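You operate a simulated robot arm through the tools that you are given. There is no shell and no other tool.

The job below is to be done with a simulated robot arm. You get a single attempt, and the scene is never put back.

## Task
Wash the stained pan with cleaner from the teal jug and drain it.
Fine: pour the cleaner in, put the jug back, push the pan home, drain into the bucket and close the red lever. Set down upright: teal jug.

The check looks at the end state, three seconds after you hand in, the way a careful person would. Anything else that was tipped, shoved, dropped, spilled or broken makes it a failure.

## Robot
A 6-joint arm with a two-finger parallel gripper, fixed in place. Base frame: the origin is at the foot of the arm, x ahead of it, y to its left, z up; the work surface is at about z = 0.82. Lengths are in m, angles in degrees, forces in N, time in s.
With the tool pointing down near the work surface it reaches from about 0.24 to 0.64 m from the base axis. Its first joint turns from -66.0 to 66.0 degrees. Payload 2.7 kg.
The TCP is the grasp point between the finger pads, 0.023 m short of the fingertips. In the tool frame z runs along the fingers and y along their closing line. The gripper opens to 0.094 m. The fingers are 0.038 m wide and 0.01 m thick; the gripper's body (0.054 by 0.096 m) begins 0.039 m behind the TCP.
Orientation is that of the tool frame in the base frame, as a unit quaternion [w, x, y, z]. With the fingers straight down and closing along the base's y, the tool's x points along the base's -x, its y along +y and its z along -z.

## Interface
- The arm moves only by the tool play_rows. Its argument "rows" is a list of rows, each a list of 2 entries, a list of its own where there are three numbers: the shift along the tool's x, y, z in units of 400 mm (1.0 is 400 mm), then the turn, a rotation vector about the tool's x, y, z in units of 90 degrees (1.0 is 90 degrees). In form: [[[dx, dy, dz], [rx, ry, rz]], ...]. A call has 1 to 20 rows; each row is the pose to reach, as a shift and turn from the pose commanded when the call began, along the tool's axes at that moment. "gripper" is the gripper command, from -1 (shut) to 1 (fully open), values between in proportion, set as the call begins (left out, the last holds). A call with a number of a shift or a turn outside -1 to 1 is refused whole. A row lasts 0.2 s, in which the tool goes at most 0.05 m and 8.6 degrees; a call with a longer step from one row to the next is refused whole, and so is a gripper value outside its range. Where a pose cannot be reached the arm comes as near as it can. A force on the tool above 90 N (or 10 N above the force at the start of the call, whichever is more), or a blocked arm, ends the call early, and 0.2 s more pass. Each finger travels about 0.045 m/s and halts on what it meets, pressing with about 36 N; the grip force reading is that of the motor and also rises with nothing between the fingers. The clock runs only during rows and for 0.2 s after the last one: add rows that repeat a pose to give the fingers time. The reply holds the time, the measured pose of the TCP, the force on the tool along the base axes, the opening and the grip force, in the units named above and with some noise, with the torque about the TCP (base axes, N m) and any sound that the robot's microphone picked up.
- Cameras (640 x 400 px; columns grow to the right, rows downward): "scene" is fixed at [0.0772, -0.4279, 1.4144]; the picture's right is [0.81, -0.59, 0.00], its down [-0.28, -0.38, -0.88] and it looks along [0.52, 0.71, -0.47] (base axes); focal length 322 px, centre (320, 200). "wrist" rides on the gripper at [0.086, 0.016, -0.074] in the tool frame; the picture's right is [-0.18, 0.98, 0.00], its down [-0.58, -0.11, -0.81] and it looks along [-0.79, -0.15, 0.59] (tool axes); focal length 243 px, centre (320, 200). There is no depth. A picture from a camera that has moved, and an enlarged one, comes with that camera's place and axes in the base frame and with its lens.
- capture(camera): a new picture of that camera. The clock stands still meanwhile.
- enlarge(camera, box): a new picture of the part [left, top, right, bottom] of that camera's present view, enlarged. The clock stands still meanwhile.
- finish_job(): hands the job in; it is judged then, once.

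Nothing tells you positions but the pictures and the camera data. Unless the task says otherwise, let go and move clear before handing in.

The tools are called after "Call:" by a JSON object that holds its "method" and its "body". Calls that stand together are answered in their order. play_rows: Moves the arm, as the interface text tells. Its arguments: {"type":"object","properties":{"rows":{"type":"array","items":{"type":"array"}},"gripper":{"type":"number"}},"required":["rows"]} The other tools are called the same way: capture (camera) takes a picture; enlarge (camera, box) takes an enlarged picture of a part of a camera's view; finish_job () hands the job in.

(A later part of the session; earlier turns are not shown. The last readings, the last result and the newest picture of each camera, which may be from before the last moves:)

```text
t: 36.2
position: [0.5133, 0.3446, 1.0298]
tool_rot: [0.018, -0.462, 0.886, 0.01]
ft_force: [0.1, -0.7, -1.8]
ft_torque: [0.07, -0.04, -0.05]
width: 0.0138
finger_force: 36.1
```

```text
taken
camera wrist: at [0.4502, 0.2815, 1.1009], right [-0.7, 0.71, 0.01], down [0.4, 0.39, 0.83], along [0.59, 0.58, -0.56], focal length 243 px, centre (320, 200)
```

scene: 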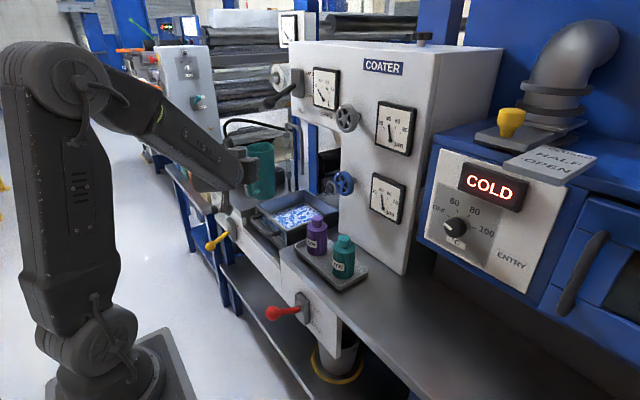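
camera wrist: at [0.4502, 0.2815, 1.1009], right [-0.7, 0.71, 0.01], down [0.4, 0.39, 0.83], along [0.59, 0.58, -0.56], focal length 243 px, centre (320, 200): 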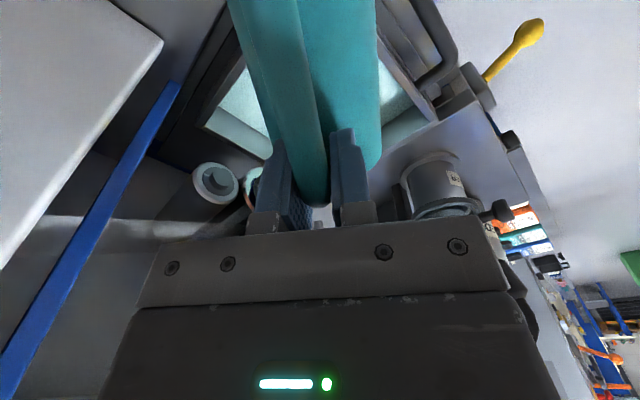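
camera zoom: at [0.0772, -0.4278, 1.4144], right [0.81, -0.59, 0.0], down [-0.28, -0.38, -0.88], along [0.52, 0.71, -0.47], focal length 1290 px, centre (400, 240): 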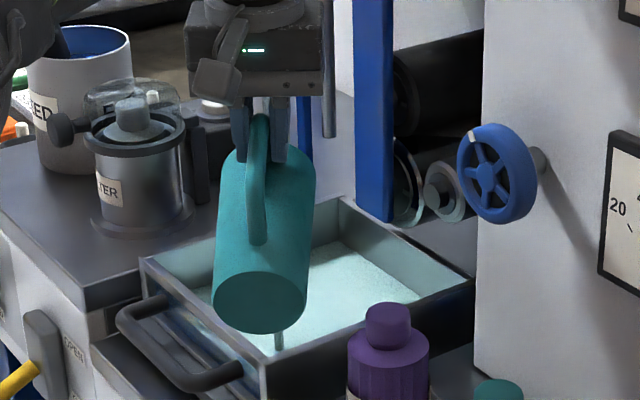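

Call:
{"method": "play_rows", "body": {"rows": [[[-0.006, 0, 0.002], [0, 0.024, 0]], [[-0.012, 0, 0.005], [0, 0.048, 0]], [[-0.018, 0, 0.007], [0, 0.072, 0]], [[-0.024, 0, 0.01], [0, 0.096, 0]], [[-0.03, 0, 0.012], [0, 0.12, 0]], [[-0.036, 0, 0.015], [0, 0.144, 0]], [[-0.042, 0, 0.018], [0, 0.168, 0]], [[-0.05, 0, 0.02], [0, 0.192, 0]], [[-0.056, 0, 0.022], [0, 0.216, 0]], [[-0.0625, 0, 0.025], [0, 0.24, 0]], [[-0.0625, 0, 0.025], [0, 0.24, 0]]]}}

Call:
{"method": "enlarge", "body": {"camera": "scene", "box": [220, 140, 380, 240]}}

Call:
{"method": "capture", "body": {"camera": "wrist"}}

```text
t: 38.6
position: [0.4758, 0.3226, 1.03]
tool_rot: [-0.147, -0.456, 0.875, -0.077]
ft_force: [-1.4, 0.2, -0.7]
ft_torque: [0.06, -0.01, 0.0]
width: 0.014
finger_force: 35.9
out of reach, approached as far as the arm can: row 2, 3, 4, 5, 6, 7, 8, 9, 10, 11
```

```text
4.00 times, centred on (300, 190) of scene
camera zoom: at [0.0772, -0.4278, 1.4144], right [0.81, -0.59, 0.0], down [-0.28, -0.38, -0.88], along [0.52, 0.71, -0.47], focal length 1290 px, centre (400, 240)
```

zoom: 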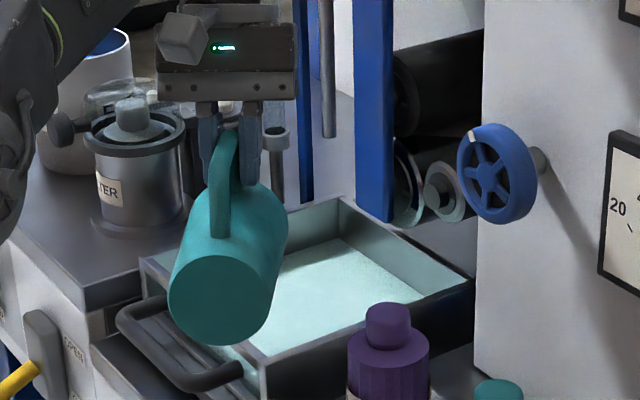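

```text
taken
camera wrist: at [0.4301, 0.2862, 1.1285], right [-0.71, 0.71, -0.06], down [0.55, 0.6, 0.57], along [0.44, 0.37, -0.82], focal length 243 px, centre (320, 200)
```

wrist: 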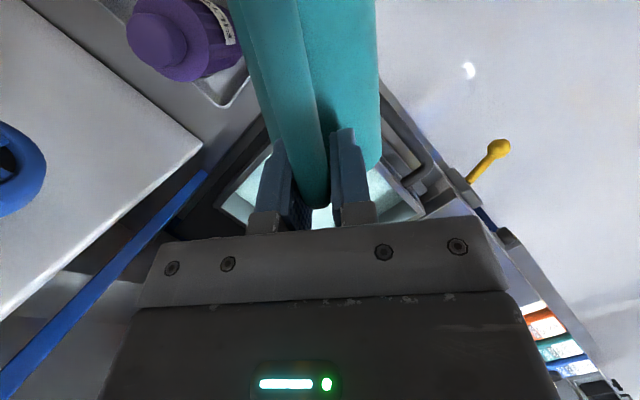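

The last few rows ran into the reach limit and the tool drew back. I'll reduce the tilt a little to bring it back over the pan, then inspect for any drips.

Call:
{"method": "play_rows", "body": {"rows": [[[0, 0, 0], [0, -0.05, 0]], [[0, 0, 0], [0, -0.1, 0]], [[0, 0, 0], [0, -0.15, 0]], [[0, 0, 0], [0, -0.2, 0]], [[0, 0, 0], [0, -0.24, 0]], [[0, 0, 0], [0, -0.24, 0]]]}}

Call:
{"method": "enlarge", "body": {"camera": "scene", "box": [220, 140, 380, 240]}}

Call:
{"method": "capture", "body": {"camera": "wrist"}}

```text
t: 40.0
position: [0.4774, 0.3234, 1.0288]
tool_rot: [0.021, -0.462, 0.887, 0.011]
ft_force: [-0.3, -0.1, -0.8]
ft_torque: [0.07, -0.03, -0.01]
width: 0.0139
finger_force: 36.2
```

```text
4.00 times, centred on (300, 190) of scene
camera zoom: at [0.0772, -0.4278, 1.4144], right [0.81, -0.59, 0.0], down [-0.28, -0.38, -0.88], along [0.52, 0.71, -0.47], focal length 1290 px, centre (400, 240)
```

zoom: 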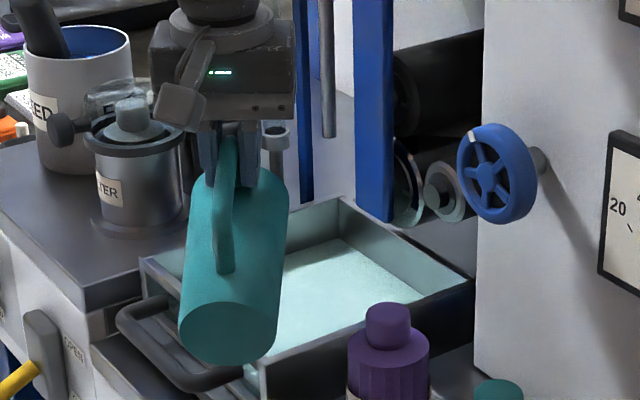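

```text
taken
camera wrist: at [0.4119, 0.2599, 1.0997], right [-0.7, 0.71, 0.01], down [0.4, 0.38, 0.83], along [0.59, 0.59, -0.56], focal length 243 px, centre (320, 200)
```

wrist: 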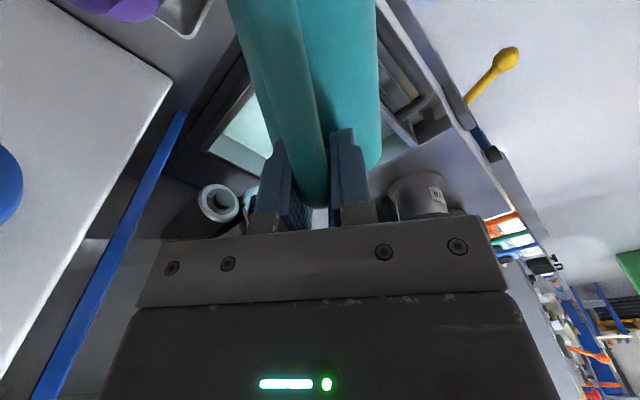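

The jug feels nearly empty (about 0.8 N). I'll bring it back upright over the pan and inspect both the jug's inside and the ledge.

Call:
{"method": "play_rows", "body": {"rows": [[[-0.006, -0.01, -0.007], [0, -0.04, 0]], [[-0.012, -0.02, -0.014], [0, -0.08, 0]], [[-0.018, -0.03, -0.021], [0, -0.12, 0]], [[-0.025, -0.04, -0.0275], [0, -0.16, 0]], [[-0.025, -0.04, -0.0275], [0, -0.2, 0]], [[-0.025, -0.04, -0.0275], [0, -0.24, 0]], [[-0.025, -0.04, -0.0275], [0, -0.28, 0]], [[-0.025, -0.04, -0.0275], [0, -0.32, 0]], [[-0.025, -0.04, -0.0275], [0, -0.36, 0]], [[-0.025, -0.04, -0.0275], [0, -0.4, 0]], [[-0.025, -0.04, -0.0275], [0, -0.44, 0]], [[-0.025, -0.04, -0.0275], [0, -0.48, 0]], [[-0.025, -0.04, -0.0275], [0, -0.52, 0]], [[-0.025, -0.04, -0.0275], [0, -0.56, 0]], [[-0.025, -0.04, -0.0275], [0, -0.6, 0]], [[-0.025, -0.04, -0.0275], [0, -0.645, 0]], [[-0.025, -0.04, -0.0275], [0, -0.69, 0]], [[-0.025, -0.04, -0.0275], [0, -0.735, 0]], [[-0.025, -0.04, -0.0275], [0, -0.78, 0]], [[-0.025, -0.04, -0.0275], [0, -0.822, 0]]]}}

Call:
{"method": "enlarge", "body": {"camera": "scene", "box": [220, 140, 380, 240]}}

Call:
{"method": "capture", "body": {"camera": "scene"}}

```text
t: 44.2
position: [0.4951, 0.3209, 1.0398]
tool_rot: [0.55, -0.362, 0.696, 0.285]
ft_force: [-0.2, 0.1, -0.3]
ft_torque: [-0.04, 0.03, 0.02]
width: 0.0137
finger_force: 35.9
```

```text
4.00 times, centred on (300, 190) of scene
camera zoom: at [0.0772, -0.4278, 1.4144], right [0.81, -0.59, 0.0], down [-0.28, -0.38, -0.88], along [0.52, 0.71, -0.47], focal length 1290 px, centre (400, 240)
```

zoom: 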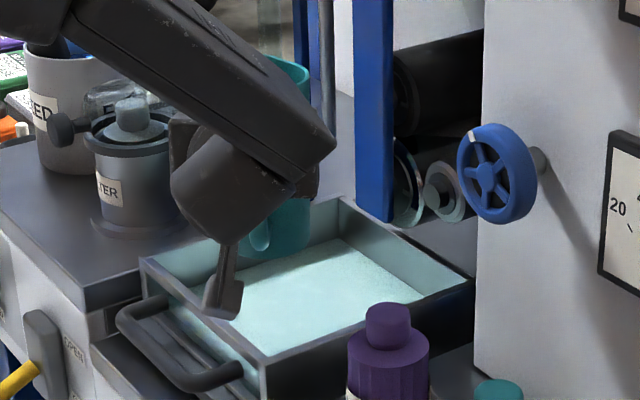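

```text
taken
```

scene: 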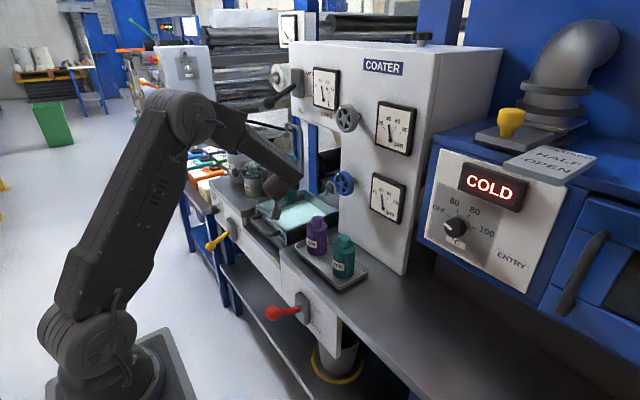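

The jug reads empty, the pan is covered with cleaner, and I see no spill on the ledge. Now I'll retract and swing the jug back to its original place.

Call:
{"method": "play_rows", "body": {"rows": [[[-0.02, 0.02, -0.055], [0, 0, 0]], [[-0.045, 0.044, -0.122], [0, 0, 0]], [[-0.07, 0.068, -0.19], [0, 0, 0]], [[-0.095, 0.092, -0.258], [0, 0, 0]], [[-0.115, 0.112, -0.314], [0, 0, 0]], [[-0.1245, 0.121, -0.34], [0, 0, 0]], [[-0.1245, 0.121, -0.34], [0, 0, 0]]]}}

Call:
{"method": "enlarge", "body": {"camera": "scene", "box": [200, 120, 400, 260]}}

```text
t: 45.8
position: [0.387, 0.2507, 1.1199]
tool_rot: [0.549, -0.364, 0.696, 0.286]
ft_force: [-0.3, 0.5, -0.8]
ft_torque: [-0.04, 0.06, 0.0]
width: 0.0139
finger_force: 36.0
```

```text
2.86 times, centred on (300, 190) of scene
camera zoom: at [0.0772, -0.4278, 1.4144], right [0.81, -0.59, 0.0], down [-0.28, -0.38, -0.88], along [0.52, 0.71, -0.47], focal length 921 px, centre (377, 229)
```

zoom: 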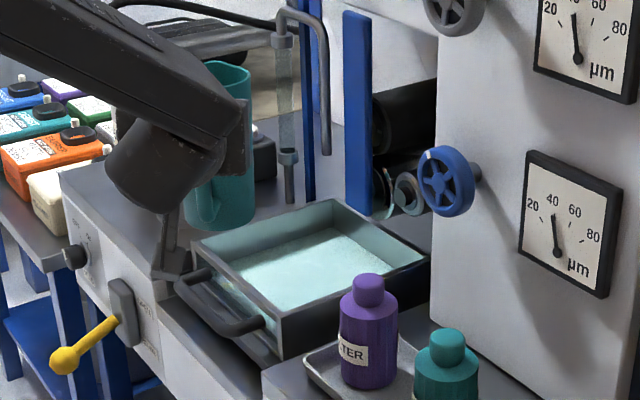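

Call:
{"method": "play_rows", "body": {"rows": [[[0.006, -0.053, -0.0253], [0.0368, 0, 0.0088]], [[0.0133, -0.1048, -0.0557], [0.0724, 0, 0.0173]], [[0.024, -0.1698, -0.1005], [0.1211, 0, 0.0289]], [[0.0352, -0.2328, -0.1477], [0.1697, 0, 0.0405]], [[0.0469, -0.2938, -0.1968], [0.2184, 0, 0.0521]], [[0.0592, -0.3525, -0.2481], [0.267, 0, 0.0637]], [[0.0719, -0.409, -0.3014], [0.3146, 0, 0.075]], [[0.0851, -0.464, -0.3571], [0.3632, 0, 0.0866]], [[0.0984, -0.521, -0.4128], [0.4119, 0, 0.0982]], [[0.1122, -0.579, -0.4704], [0.4605, 0, 0.1098]], [[0.1268, -0.6353, -0.5317], [0.5092, 0, 0.1214]], [[0.1381, -0.6795, -0.5792], [0.546, 0, 0.1302]], [[0.148, -0.7155, -0.6205], [0.5762, 0, 0.1374]], [[0.1543, -0.7348, -0.647], [0.5946, 0, 0.1418]], [[0.1543, -0.7348, -0.647], [0.5946, 0, 0.1418]]]}}

Call:
{"method": "capture", "body": {"camera": "scene"}}

Call:
{"method": "enlarge", "body": {"camera": "scene", "box": [320, 190, 480, 350]}}

```text
t: 49.0
position: [0.4753, -0.1355, 1.1212]
tool_rot: [0.619, -0.001, 0.785, -0.001]
ft_force: [0.4, 0.0, -2.0]
ft_torque: [0.04, 0.06, 0.03]
width: 0.014
finger_force: 36.4
```

```text
taken
```

scene: 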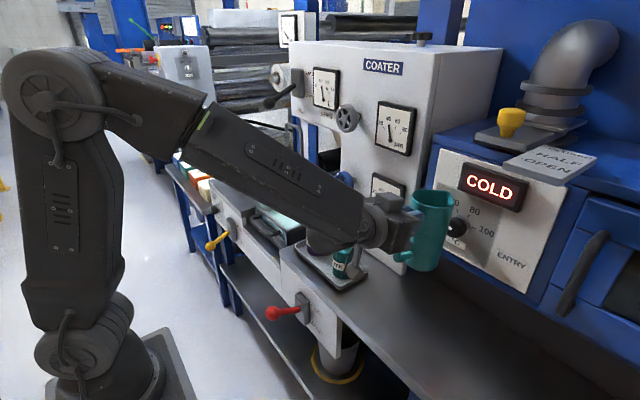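

```text
2.50 times, centred on (400, 270) of scene
camera zoom: at [0.0772, -0.4279, 1.4144], right [0.81, -0.59, 0.0], down [-0.28, -0.38, -0.88], along [0.52, 0.71, -0.47], focal length 806 px, centre (120, 25)
```

zoom: 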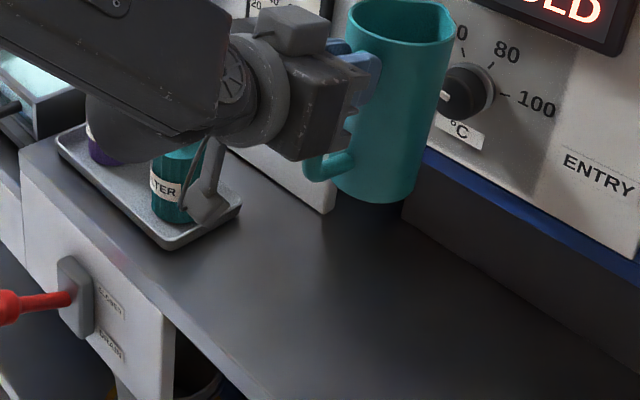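

Everything is back in front of the original spot. Lowering the jug slowly with a 1.6° pitch correction.

Call:
{"method": "play_rows", "body": {"rows": [[[0.03, 0, 0.007], [0, -0.009, 0]], [[0.09, 0, 0.0216], [0, -0.018, 0]], [[0.16, 0, 0.0383], [0, -0.018, 0]], [[0.23, 0, 0.0551], [0, -0.018, 0]], [[0.3, 0, 0.0719], [0, -0.018, 0]], [[0.35, 0, 0.0839], [0, -0.018, 0]], [[0.38, -0.001, 0.0911], [0, -0.018, 0]], [[0.4, -0.002, 0.0959], [0, -0.018, 0]], [[0.41, -0.0025, 0.0983], [0, -0.018, 0]], [[0.4277, -0.0025, 0.1025], [0, -0.018, 0]], [[0.4277, -0.0025, 0.1025], [0, -0.018, 0]]]}}

Call:
{"method": "enlarge", "body": {"camera": "scene", "box": [320, 230, 480, 350]}}

```text
t: 51.4
position: [0.4755, -0.1366, 0.9462]
tool_rot: [0.631, -0.001, 0.776, -0.001]
ft_force: [0.9, 0.2, -1.3]
ft_torque: [0.0, 0.07, -0.01]
width: 0.0139
finger_force: 35.9
```

```text
3.33 times, centred on (400, 290) of scene
camera zoom: at [0.0772, -0.4279, 1.4144], right [0.81, -0.59, 0.0], down [-0.28, -0.38, -0.88], along [0.52, 0.71, -0.47], focal length 1075 px, centre (53, -100)
```

zoom: 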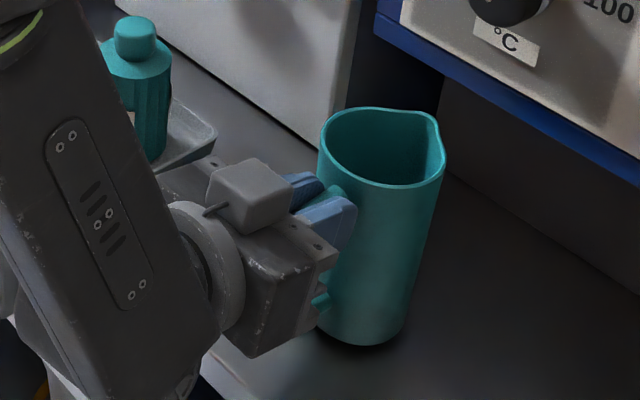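

Call:
{"method": "play_rows", "body": {"rows": [[[0.005, 0, 0.001], [0, 0, 0]], [[0.01, 0, 0.002], [0, 0, 0]], [[0.015, 0, 0.003], [0, 0, 0]], [[0.02, 0, 0.004], [0, 0, 0]], [[0.022, 0, 0.0046], [0, 0, 0]], [[0.022, 0, 0.0046], [0, 0, 0]]]}}

```text
t: 52.8
position: [0.4758, -0.1362, 0.9377]
tool_rot: [0.632, -0.001, 0.775, -0.002]
ft_force: [-3.6, -0.1, 9.6]
ft_torque: [0.15, 0.06, 0.02]
width: 0.0137
finger_force: 35.7
```

The jug has touched down. Opening the gripper.

Call:
{"method": "play_rows", "body": {"rows": [[[0, 0, 0], [0, 0, 0]], [[0, 0, 0], [0, 0, 0]], [[0, 0, 0], [0, 0, 0]], [[0, 0, 0], [0, 0, 0]], [[0, 0, 0], [0, 0, 0]], [[0, 0, 0], [0, 0, 0]]], "gripper": 1}}

Call:
{"method": "enlarge", "body": {"camera": "scene", "box": [320, 230, 480, 350]}}

Call:
{"method": "capture", "body": {"camera": "wrist"}}

```text
t: 54.2
position: [0.4756, -0.1366, 0.9361]
tool_rot: [0.631, -0.001, 0.776, -0.001]
ft_force: [0.5, 0.4, 0.2]
ft_torque: [0.03, 0.01, -0.02]
width: 0.0939
finger_force: 0.0
```

```text
3.33 times, centred on (400, 290) of scene
camera zoom: at [0.0772, -0.4279, 1.4144], right [0.81, -0.59, 0.0], down [-0.28, -0.38, -0.88], along [0.52, 0.71, -0.47], focal length 1075 px, centre (53, -100)
```

zoom: 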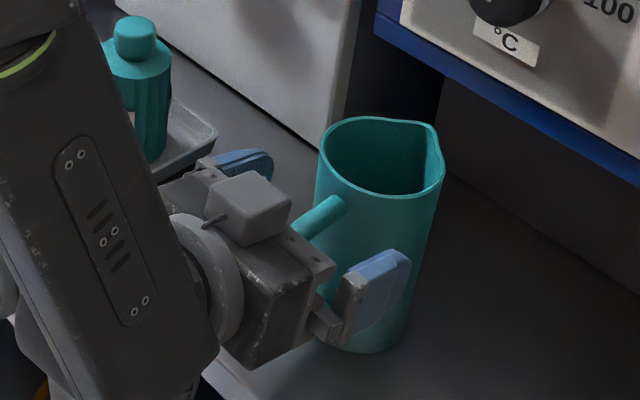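

```text
taken
camera wrist: at [0.3846, -0.12, 0.8666], right [0.04, 0.98, 0.18], down [-0.67, -0.11, 0.73], along [0.74, -0.15, 0.65], focal length 243 px, centre (320, 200)
```

wrist: 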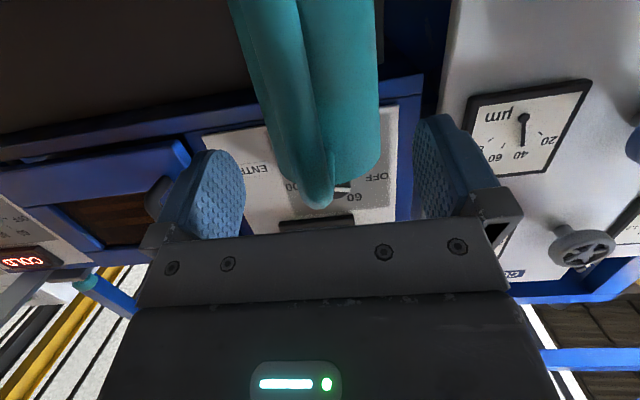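

The jug stands upright in its place. Rising straight up, then turning the tool back down.

Call:
{"method": "play_rows", "body": {"rows": [[[-0.06, 0, -0.0126], [0, 0, 0]], [[-0.15, 0, -0.0316], [0, 0, 0]], [[-0.25, 0, -0.0526], [0, 0, 0]], [[-0.35, 0, -0.0737], [0, 0, 0]], [[-0.44, 0, -0.0926], [0, 0, 0]], [[-0.48, 0, -0.101], [0, 0, 0]], [[-0.48, 0, -0.101], [0, 0, 0]]]}}

Call:
{"method": "enlarge", "body": {"camera": "scene", "box": [360, 230, 480, 350]}}

```text
t: 55.8
position: [0.4755, -0.1364, 1.1337]
tool_rot: [0.631, 0.0, 0.776, -0.002]
ft_force: [-0.7, -0.2, -0.3]
ft_torque: [0.01, 0.03, -0.02]
width: 0.0941
finger_force: 0.2
```

```text
3.33 times, centred on (420, 290) of scene
camera zoom: at [0.0772, -0.4278, 1.4144], right [0.81, -0.59, 0.0], down [-0.28, -0.38, -0.88], along [0.52, 0.71, -0.47], focal length 1075 px, centre (-13, -100)
```

zoom: 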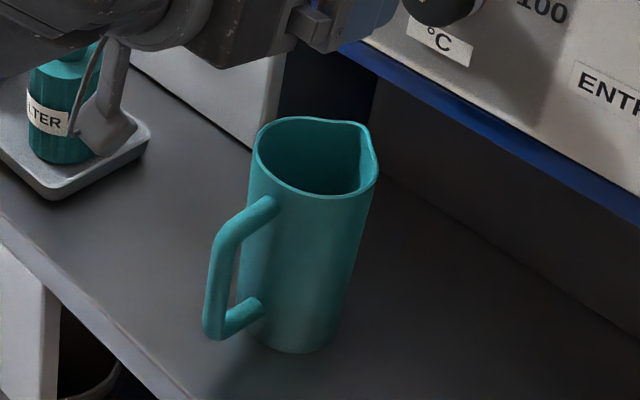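

Call:
{"method": "play_rows", "body": {"rows": [[[-0.005, 0, -0.016], [0, 0.072, 0]], [[-0.01, 0, -0.032], [0, 0.144, 0]], [[-0.015, 0, -0.048], [0, 0.216, 0]], [[-0.02, 0, -0.064], [0, 0.288, 0]], [[-0.026, 0, -0.08], [0, 0.36, 0]], [[-0.031, 0, -0.096], [0, 0.432, 0]], [[-0.036, 0, -0.112], [0, 0.504, 0]], [[-0.041, 0, -0.128], [0, 0.576, 0]], [[-0.046, 0, -0.144], [0, 0.648, 0]], [[-0.051, 0, -0.16], [0, 0.72, 0]], [[-0.056, 0, -0.176], [0, 0.792, 0]], [[-0.062, 0, -0.192], [0, 0.867, 0]], [[-0.062, 0, -0.192], [0, 0.867, 0]]]}}

Call:
{"method": "enlarge", "body": {"camera": "scene", "box": [220, 150, 380, 250]}}

Call:
{"method": "capture", "body": {"camera": "scene"}}

```text
t: 58.6
position: [0.4055, -0.1364, 1.1714]
tool_rot: [0.0, 0.0, 1.0, -0.001]
ft_force: [-0.1, 0.0, 0.2]
ft_torque: [-0.02, -0.01, 0.01]
width: 0.094
finger_force: 0.0
```

```text
4.00 times, centred on (300, 200) of scene
camera zoom: at [0.0772, -0.4279, 1.4144], right [0.81, -0.59, 0.0], down [-0.28, -0.38, -0.88], along [0.52, 0.71, -0.47], focal length 1290 px, centre (400, 200)
```

zoom: 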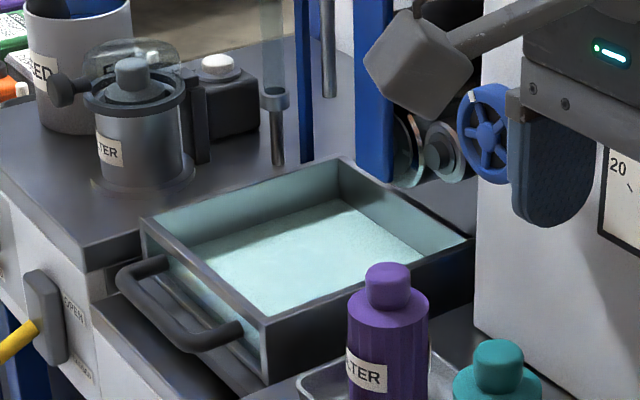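

```text
taken
```

scene: 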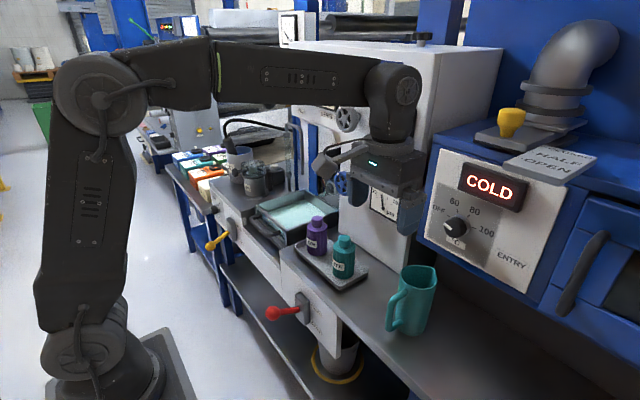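

The cleaner covers the pan and the jug is safely back. Next I'll move across at height to inspect the pan handle closely before pushing.

Call:
{"method": "play_rows", "body": {"rows": [[[0.01, 0.08, 0], [0, 0, 0]], [[0.02, 0.18, 0], [0, 0, 0]], [[0.03, 0.28, 0], [0, 0, 0]], [[0.04, 0.38, 0], [0, 0, 0]], [[0.05, 0.48, 0], [0, 0, 0]], [[0.06, 0.58, 0], [0, 0, 0]], [[0.07, 0.68, 0], [0, 0, 0]], [[0.08, 0.78, 0], [0, 0, 0]], [[0.09, 0.88, 0], [0, 0, 0]], [[0.1, 0.96, 0], [0, 0, 0]], [[0.1, 1.0, 0], [0, 0, 0]], [[0.1, 1.0, 0], [0, 0, 0]]], "gripper": -1}}

Call:
{"method": "play_rows", "body": {"rows": [[[0, 0.08, 0.02], [0, 0, 0]], [[0, 0.16, 0.05], [0, 0, 0]], [[0, 0.23, 0.1], [0, 0, 0]], [[0, 0.27, 0.15], [0, 0, 0]], [[0, 0.3, 0.2], [0, 0, 0]], [[0, 0.3, 0.2], [0, 0, 0]]]}}

Call:
{"method": "capture", "body": {"camera": "wrist"}}

Call:
{"method": "enlarge", "body": {"camera": "scene", "box": [200, 150, 400, 290]}}

```text
t: 61.2
position: [0.3641, 0.2642, 1.172]
tool_rot: [0.001, 0.0, 1.0, 0.0]
ft_force: [-1.1, -0.7, -0.7]
ft_torque: [0.0, 0.01, 0.02]
width: 0.0002
finger_force: 36.1
```

```text
t: 62.6
position: [0.3659, 0.3845, 1.0921]
tool_rot: [0.002, -0.001, 1.0, -0.001]
ft_force: [0.3, -0.8, -0.7]
ft_torque: [0.01, -0.02, 0.01]
width: 0.0
finger_force: 36.2
```

```text
taken
camera wrist: at [0.2787, 0.4012, 1.1658], right [0.18, 0.98, 0.0], down [0.58, -0.11, 0.81], along [0.79, -0.15, -0.59], focal length 243 px, centre (320, 200)
```

wrist: 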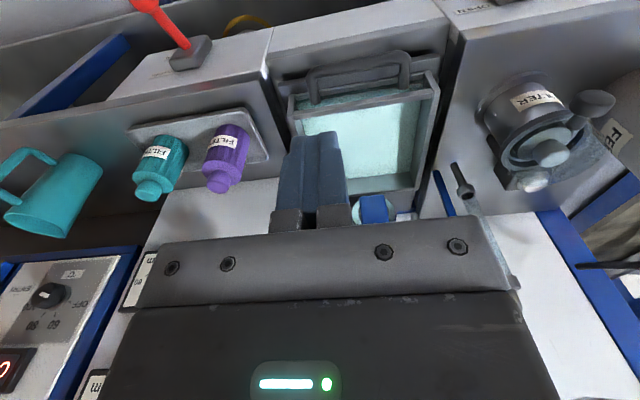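

```text
2.86 times, centred on (300, 220) of scene
camera zoom: at [0.0772, -0.4278, 1.4144], right [0.81, -0.59, 0.0], down [-0.28, -0.38, -0.88], along [0.52, 0.71, -0.47], focal length 921 px, centre (377, 143)
```

zoom: 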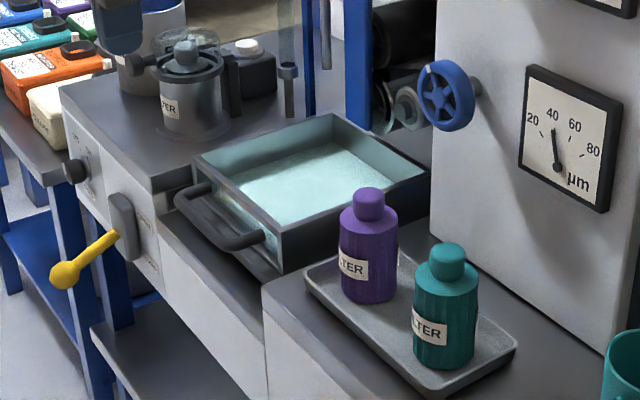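

Call:
{"method": "enlarge", "body": {"camera": "wrist", "box": [240, 0, 480, 220]}}

Call:
{"method": "enlarge", "body": {"camera": "wrist", "box": [100, 0, 260, 100]}}

```text
1.82 times, centred on (360, 110) of wrist
camera zoom: at [0.2787, 0.4012, 1.1658], right [0.18, 0.98, 0.0], down [0.58, -0.11, 0.81], along [0.79, -0.15, -0.59], focal length 441 px, centre (247, 364)
```

zoom: 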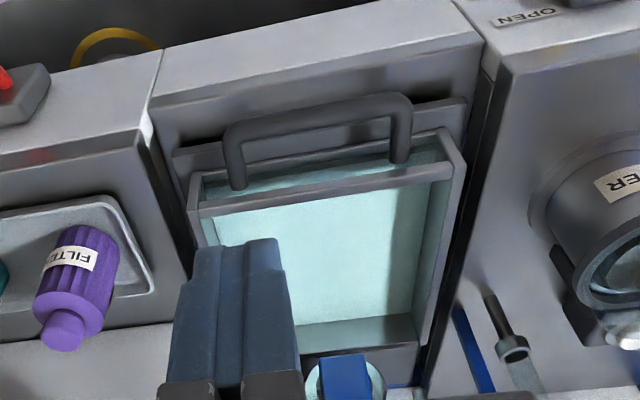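

```text
4.00 times, centred on (180, 50) of wrist
camera zoom: at [0.2787, 0.4012, 1.1658], right [0.18, 0.98, 0.0], down [0.58, -0.11, 0.81], along [0.79, -0.15, -0.59], focal length 970 px, centre (880, 800)
```

zoom: 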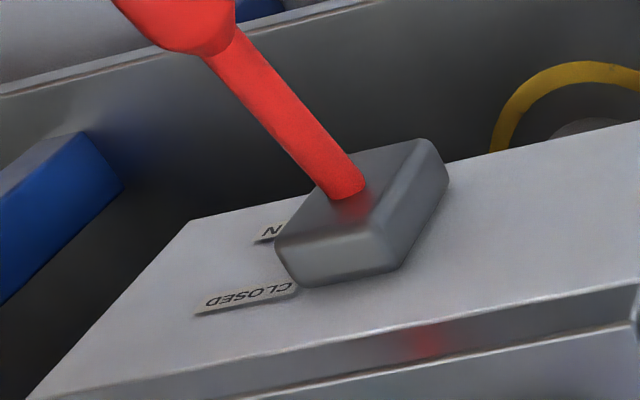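

The pan handle bar is at about x 0.45, y 0.355–0.49, z 0.81, with the ledge lower at around 0.76. I'll approach it from the robot side with closed fingers, tool leaning 15° forward for reach.

Call:
{"method": "play_rows", "body": {"rows": [[[-0.012, 0.016, 0.08], [0, -0.028, 0]], [[-0.025, 0.033, 0.16], [0, -0.056, 0]], [[-0.038, 0.05, 0.24], [0, -0.084, 0]], [[-0.05, 0.066, 0.32], [0, -0.112, 0]], [[-0.062, 0.083, 0.4], [0, -0.14, 0]], [[-0.075, 0.1, 0.475], [0, -0.1667, 0]], [[-0.075, 0.1, 0.475], [0, -0.1667, 0]]]}}

Call:
{"method": "capture", "body": {"camera": "wrist"}}

Call:
{"method": "enlarge", "body": {"camera": "scene", "box": [200, 150, 400, 290]}}

```text
t: 64.2
position: [0.3956, 0.4245, 0.9017]
tool_rot: [0.133, -0.001, 0.991, 0.0]
ft_force: [-0.2, 0.1, 0.7]
ft_torque: [0.0, 0.05, -0.04]
width: 0.0
finger_force: 36.1
```

```text
taken
camera wrist: at [0.2928, 0.4406, 0.9496], right [0.18, 0.98, 0.05], down [0.35, -0.11, 0.93], along [0.92, -0.15, -0.36], focal length 243 px, centre (320, 200)
```

wrist: 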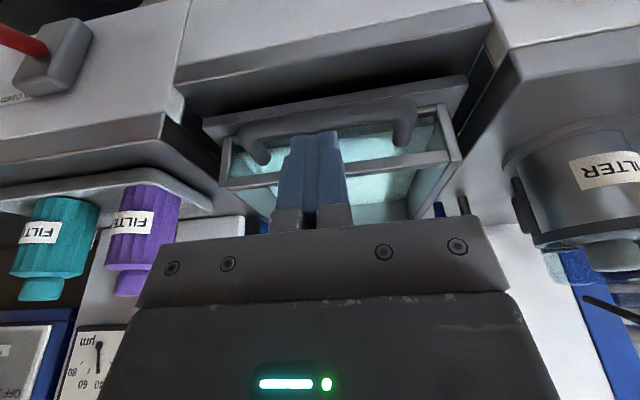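

```text
2.86 times, centred on (300, 220) of scene
camera zoom: at [0.0772, -0.4278, 1.4144], right [0.81, -0.59, 0.0], down [-0.28, -0.38, -0.88], along [0.52, 0.71, -0.47], focal length 921 px, centre (377, 143)
```

zoom: 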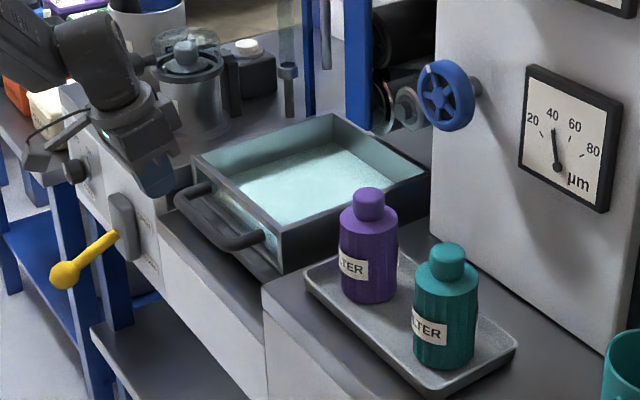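

Call:
{"method": "enlarge", "body": {"camera": "wrist", "box": [160, 0, 500, 210]}}

```text
1.88 times, centred on (330, 105) of wrist
camera zoom: at [0.2928, 0.4406, 0.9496], right [0.18, 0.98, 0.05], down [0.35, -0.11, 0.93], along [0.92, -0.15, -0.36], focal length 457 px, centre (301, 379)
```

zoom: 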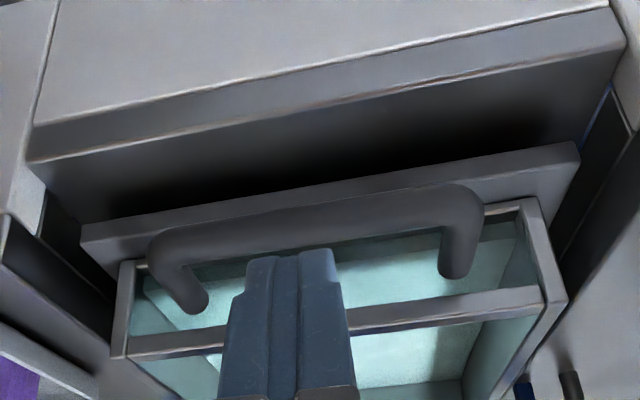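

Call:
{"method": "play_rows", "body": {"rows": [[[0.018, 0.001, 0.065], [0, 0, 0]], [[0.036, 0.001, 0.13], [0, 0, 0]], [[0.0516, 0.001, 0.1925], [0, 0, 0]], [[0.0516, 0.001, 0.1925], [0, 0, 0]]]}}

Call:
{"method": "enlarge", "body": {"camera": "scene", "box": [220, 180, 320, 260]}}

Call:
{"method": "capture", "body": {"camera": "wrist"}}

```text
t: 65.2
position: [0.3958, 0.4232, 0.8215]
tool_rot: [0.131, 0.001, 0.991, -0.001]
ft_force: [0.1, -0.1, 0.6]
ft_torque: [0.02, 0.01, 0.03]
width: 0.0
finger_force: 36.5
```

```text
5.00 times, centred on (270, 220) of scene
camera zoom: at [0.0772, -0.4279, 1.4144], right [0.81, -0.59, 0.0], down [-0.28, -0.38, -0.88], along [0.52, 0.71, -0.47], focal length 1612 px, centre (570, 100)
```

zoom: 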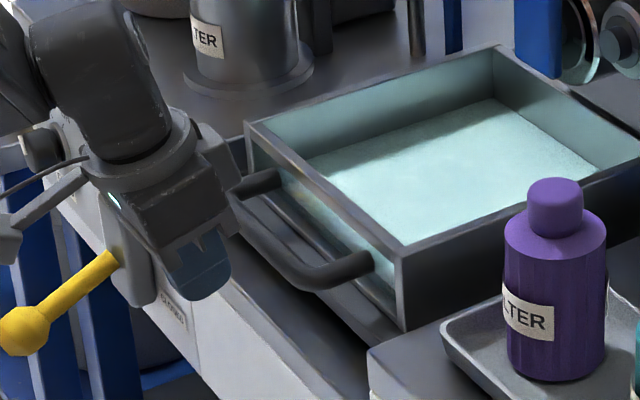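

```text
taken
camera wrist: at [0.2932, 0.4402, 0.8704], right [0.18, 0.98, 0.05], down [0.35, -0.11, 0.93], along [0.92, -0.15, -0.36], focal length 243 px, centre (320, 200)
```

wrist: 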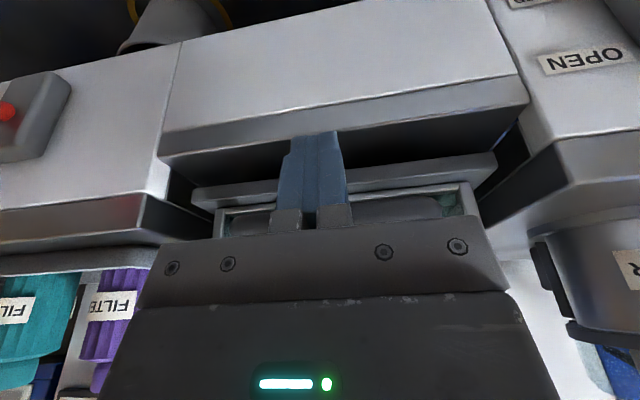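

Fingertips are level with the handle bar. Advancing to contact, then pushing gently.

Call:
{"method": "play_rows", "body": {"rows": [[[-0.0121, 0, 0.0032], [0, 0, 0]], [[-0.0242, 0, 0.0065], [0, 0, 0]], [[-0.0362, 0, 0.0097], [0, 0, 0]], [[-0.0483, 0, 0.013], [0, 0, 0]], [[-0.058, 0, 0.0155], [0, 0, 0]], [[-0.0676, 0, 0.0181], [0, 0, 0]], [[-0.0773, 0, 0.0207], [0, 0, 0]], [[-0.0845, 0, 0.0227], [0, 0, 0]]]}}

Call:
{"method": "enlarge", "body": {"camera": "scene", "box": [220, 180, 320, 260]}}

```text
t: 67.0
position: [0.4303, 0.4233, 0.8222]
tool_rot: [0.131, 0.0, 0.991, -0.002]
ft_force: [-2.5, 0.7, -0.4]
ft_torque: [0.02, 0.02, 0.04]
width: 0.0
finger_force: 36.0
```

```text
5.00 times, centred on (270, 220) of scene
camera zoom: at [0.0771, -0.4278, 1.4144], right [0.81, -0.59, 0.0], down [-0.28, -0.38, -0.88], along [0.52, 0.71, -0.47], focal length 1612 px, centre (570, 100)
```

zoom: 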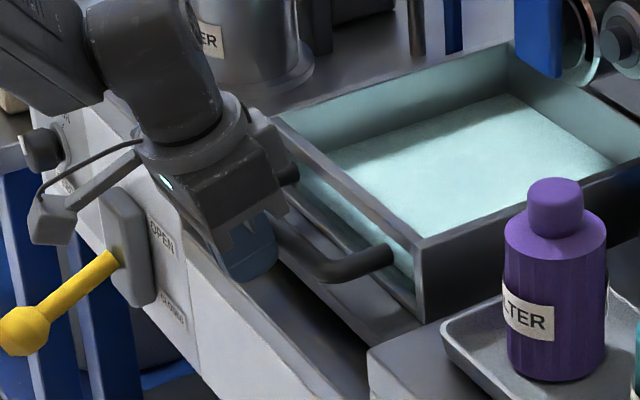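

The pan is sliding at about 2.5 N. Continuing in small steps until it seats.

Call:
{"method": "play_rows", "body": {"rows": [[[-0.0097, 0, 0.0026], [0, 0, 0]], [[-0.0193, 0, 0.0052], [0, 0, 0]], [[-0.029, 0, 0.0078], [0, 0, 0]], [[-0.0386, 0, 0.0104], [0, 0, 0]], [[-0.0483, 0, 0.013], [0, 0, 0]]]}}

Call:
{"method": "enlarge", "body": {"camera": "scene", "box": [220, 160, 360, 260]}}

```text
t: 68.2
position: [0.4511, 0.4234, 0.8214]
tool_rot: [0.131, 0.0, 0.991, -0.002]
ft_force: [-1.9, 0.1, -0.6]
ft_torque: [-0.01, 0.03, 0.02]
width: 0.0004
finger_force: 36.7
```

```text
4.00 times, centred on (290, 210) of scene
camera zoom: at [0.0772, -0.4278, 1.4144], right [0.81, -0.59, 0.0], down [-0.28, -0.38, -0.88], along [0.52, 0.71, -0.47], focal length 1290 px, centre (440, 160)
```

zoom: 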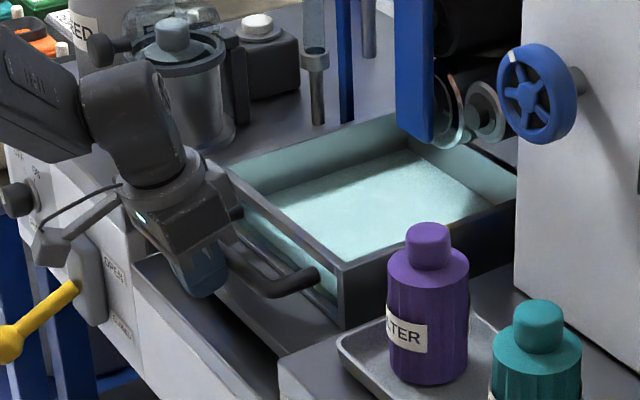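

Call:
{"method": "play_rows", "body": {"rows": [[[-0.0097, 0, 0.0026], [0, 0, 0]], [[-0.0193, 0, 0.0052], [0, 0, 0]], [[-0.029, 0, 0.0078], [0, 0, 0]], [[-0.0386, 0, 0.0104], [0, 0, 0]]]}}

Call:
{"method": "enlarge", "body": {"camera": "scene", "box": [220, 160, 360, 260]}}

```text
t: 69.2
position: [0.4671, 0.4247, 0.8214]
tool_rot: [0.132, 0.0, 0.991, -0.001]
ft_force: [-1.9, -0.4, 1.7]
ft_torque: [0.0, -0.03, 0.06]
width: 0.0002
finger_force: 35.8
```

```text
4.00 times, centred on (290, 210) of scene
camera zoom: at [0.0771, -0.4279, 1.4144], right [0.81, -0.59, 0.0], down [-0.28, -0.38, -0.88], along [0.52, 0.71, -0.47], focal length 1290 px, centre (440, 160)
```

zoom: 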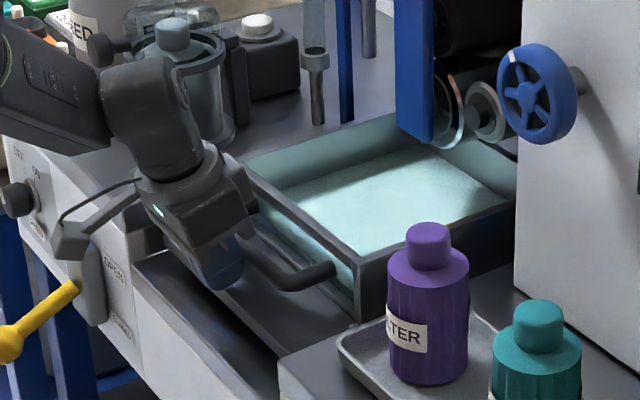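

Call:
{"method": "play_rows", "body": {"rows": [[[-0.0097, 0, 0.0026], [0, 0, 0]], [[-0.0193, 0, 0.0052], [0, 0, 0]], [[-0.029, 0, 0.0078], [0, 0, 0]], [[-0.0386, 0, 0.0104], [0, 0, 0]]]}}

Call:
{"method": "enlarge", "body": {"camera": "scene", "box": [220, 160, 360, 260]}}

Call:
{"method": "capture", "body": {"camera": "wrist"}}

```text
t: 70.2
position: [0.4831, 0.4228, 0.8212]
tool_rot: [0.131, 0.0, 0.991, -0.002]
ft_force: [-1.9, -0.5, 0.5]
ft_torque: [-0.01, 0.02, 0.05]
width: 0.0
finger_force: 36.2
```

```text
4.00 times, centred on (290, 210) of scene
camera zoom: at [0.0771, -0.4278, 1.4144], right [0.81, -0.59, 0.0], down [-0.28, -0.38, -0.88], along [0.52, 0.71, -0.47], focal length 1290 px, centre (440, 160)
```

zoom: 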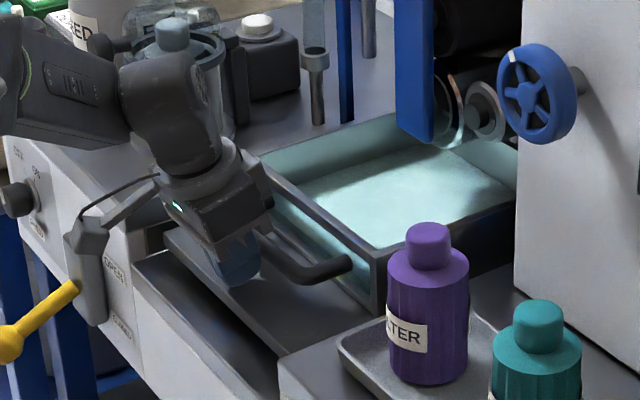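

```text
taken
camera wrist: at [0.3795, 0.4396, 0.8703], right [0.18, 0.98, 0.04], down [0.35, -0.11, 0.93], along [0.92, -0.15, -0.36], focal length 243 px, centre (320, 200)
```

wrist: 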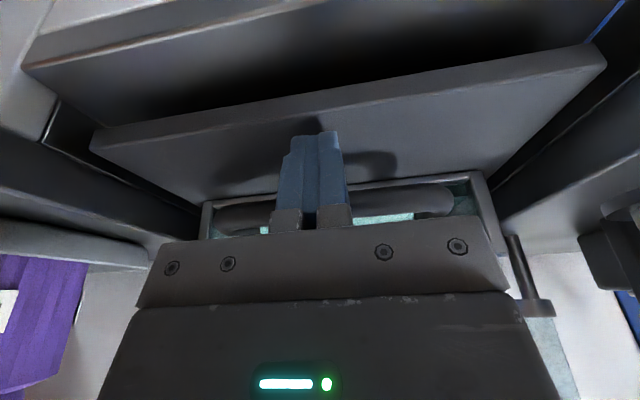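

Call:
{"method": "play_rows", "body": {"rows": [[[-0.0097, 0, 0.0026], [0, 0, 0]], [[-0.0193, 0, 0.0052], [0, 0, 0]], [[-0.029, 0, 0.0078], [0, 0, 0]], [[-0.0386, 0, 0.0104], [0, 0, 0]]]}}

Call:
{"method": "enlarge", "body": {"camera": "scene", "box": [220, 160, 360, 260]}}

```text
t: 71.2
position: [0.4981, 0.4225, 0.8225]
tool_rot: [0.131, -0.001, 0.991, -0.001]
ft_force: [-2.4, 0.0, 0.3]
ft_torque: [-0.01, 0.0, 0.06]
width: 0.0
finger_force: 36.4
```

```text
4.00 times, centred on (290, 210) of scene
camera zoom: at [0.0772, -0.4279, 1.4144], right [0.81, -0.59, 0.0], down [-0.28, -0.38, -0.88], along [0.52, 0.71, -0.47], focal length 1290 px, centre (440, 160)
```

zoom: 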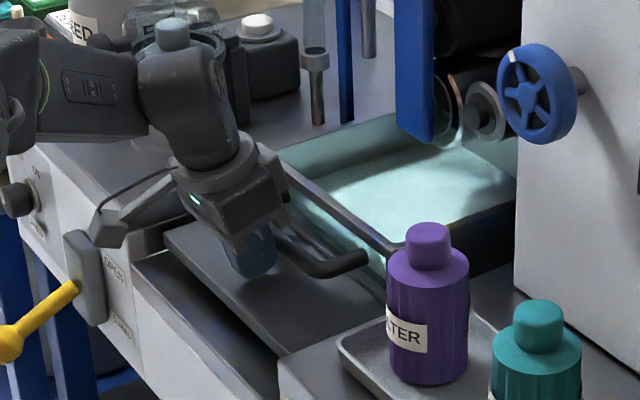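

Call:
{"method": "play_rows", "body": {"rows": [[[-0.0097, 0, 0.0026], [0, 0, 0]], [[-0.0193, 0, 0.0052], [0, 0, 0]], [[-0.029, 0, 0.0078], [0, 0, 0]], [[-0.0386, 0, 0.0104], [0, 0, 0]]]}}

Call:
{"method": "enlarge", "body": {"camera": "scene", "box": [220, 160, 360, 260]}}

```text
t: 72.2
position: [0.5159, 0.4226, 0.8215]
tool_rot: [0.133, 0.0, 0.991, -0.001]
ft_force: [-1.0, 0.6, 0.2]
ft_torque: [0.01, -0.03, 0.03]
width: 0.0
finger_force: 35.8
```

```text
4.00 times, centred on (290, 210) of scene
camera zoom: at [0.0772, -0.4278, 1.4144], right [0.81, -0.59, 0.0], down [-0.28, -0.38, -0.88], along [0.52, 0.71, -0.47], focal length 1290 px, centre (440, 160)
```

zoom: 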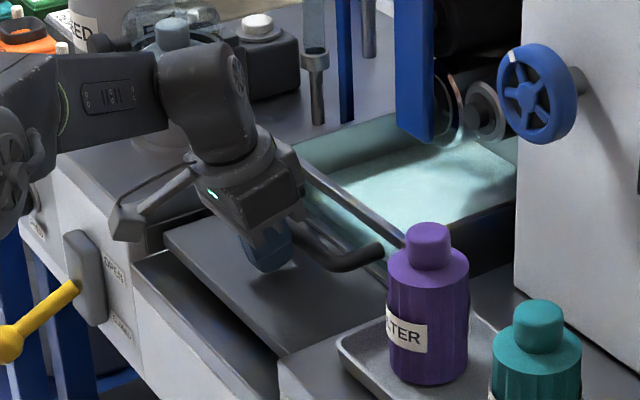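

Call:
{"method": "play_rows", "body": {"rows": [[[-0.0097, 0, 0.0026], [0, 0, 0]], [[-0.0193, 0, 0.0052], [0, 0, 0]], [[-0.029, 0, 0.0078], [0, 0, 0]], [[-0.0386, 0, 0.0104], [0, 0, 0]]]}}

Call:
{"method": "enlarge", "body": {"camera": "scene", "box": [220, 160, 360, 260]}}

```text
t: 73.2
position: [0.5286, 0.4222, 0.8231]
tool_rot: [0.131, 0.0, 0.991, -0.001]
ft_force: [-2.0, 1.7, 0.6]
ft_torque: [-0.04, -0.03, 0.06]
width: 0.0002
finger_force: 36.1
```

```text
4.00 times, centred on (290, 210) of scene
camera zoom: at [0.0771, -0.4278, 1.4144], right [0.81, -0.59, 0.0], down [-0.28, -0.38, -0.88], along [0.52, 0.71, -0.47], focal length 1290 px, centre (440, 160)
```

zoom: 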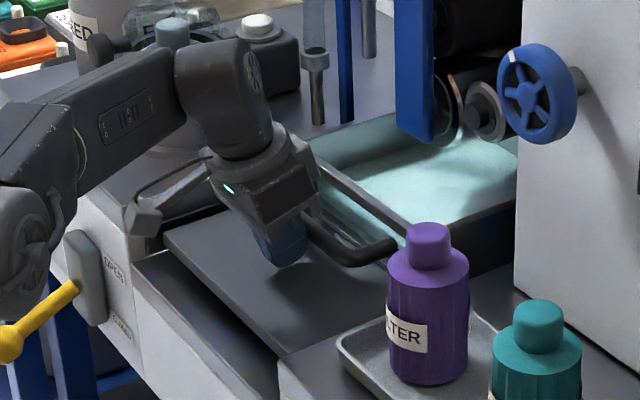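

Call:
{"method": "play_rows", "body": {"rows": [[[-0.0097, 0, 0.0026], [0, 0, 0]], [[-0.0193, 0, 0.0052], [0, 0, 0]], [[-0.029, 0, 0.0078], [0, 0, 0]]]}}

Call:
{"method": "enlarge", "body": {"camera": "scene", "box": [240, 130, 380, 230]}}

Call:
{"method": "capture", "body": {"camera": "scene"}}

Call:
{"method": "capture", "body": {"camera": "wrist"}}

```text
t: 74.0
position: [0.5324, 0.4172, 0.8226]
tool_rot: [0.132, 0.0, 0.991, -0.002]
ft_force: [-0.8, -0.2, 0.0]
ft_torque: [0.03, 0.0, 0.02]
width: 0.0001
finger_force: 36.0
out of reach, approached as far as the arm can: row 1, 2, 3
```

```text
4.00 times, centred on (310, 180) of scene
camera zoom: at [0.0772, -0.4278, 1.4144], right [0.81, -0.59, 0.0], down [-0.28, -0.38, -0.88], along [0.52, 0.71, -0.47], focal length 1290 px, centre (360, 280)
```

zoom: 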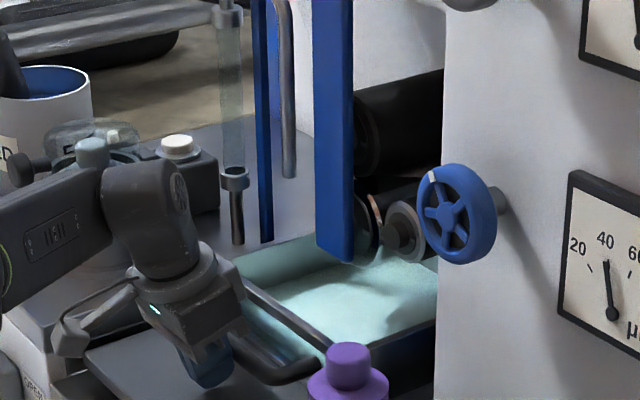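

```text
taken
```

scene: 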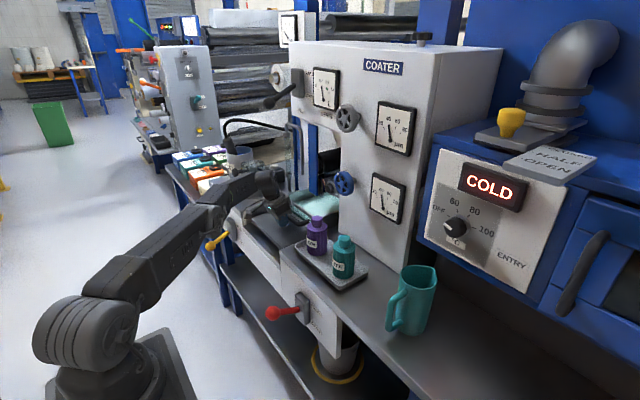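

```text
taken
camera wrist: at [0.4292, 0.4343, 0.8716], right [0.18, 0.98, 0.05], down [0.35, -0.11, 0.93], along [0.92, -0.15, -0.36], focal length 243 px, centre (320, 200)
```

wrist: 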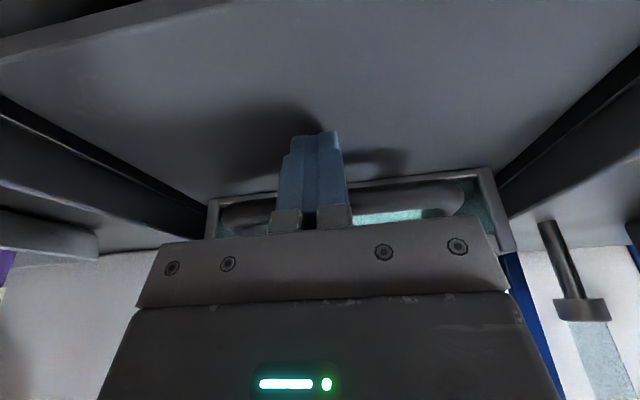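

The arm is fully stretched at this lean; the pan has moved about 0.11 m without hitting a stop yet. I'll back off and look at the pan from above before pushing further with a longer reach.

Call:
{"method": "play_rows", "body": {"rows": [[[0.036, 0, -0.01], [0, 0, 0]], [[0.085, 0, -0.03], [0, 0, 0]], [[0.1, 0, -0.12], [0, 0, 0]], [[0.1, 0, -0.22], [0, 0, 0]], [[0.1, 0, -0.32], [0, 0, 0]], [[0.1, 0, -0.42], [0, 0.05, 0]], [[0.1, 0, -0.5], [0, 0.1, 0]], [[0.1, 0, -0.55], [0, 0.1667, 0]], [[0.1, 0, -0.55], [0, 0.1667, 0]]]}}

Call:
{"method": "capture", "body": {"camera": "wrist"}}

Call:
{"method": "enlarge", "body": {"camera": "scene", "box": [220, 140, 380, 240]}}

```text
t: 76.0
position: [0.4345, 0.4188, 1.0245]
tool_rot: [0.0, 0.0, 1.0, -0.002]
ft_force: [0.3, 0.5, -0.5]
ft_torque: [0.0, 0.01, 0.03]
width: 0.0
finger_force: 36.7
```

```text
taken
camera wrist: at [0.3486, 0.435, 1.098], right [0.18, 0.98, 0.0], down [0.58, -0.11, 0.81], along [0.79, -0.15, -0.59], focal length 243 px, centre (320, 200)
```

wrist: 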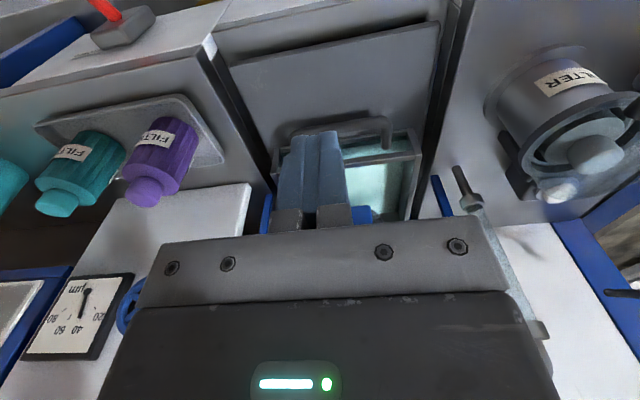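

```text
4.00 times, centred on (300, 190) of scene
camera zoom: at [0.0772, -0.4279, 1.4144], right [0.81, -0.59, 0.0], down [-0.28, -0.38, -0.88], along [0.52, 0.71, -0.47], focal length 1290 px, centre (400, 240)
```

zoom: 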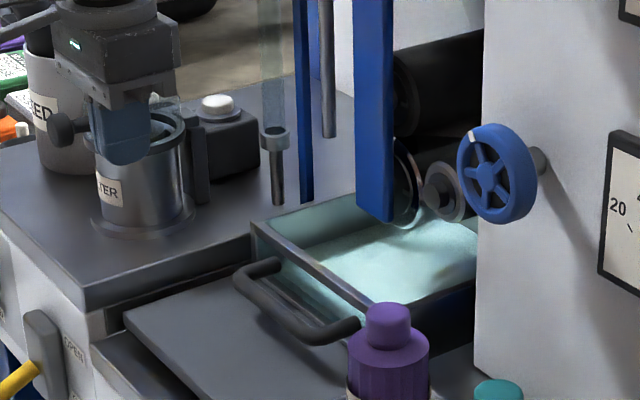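

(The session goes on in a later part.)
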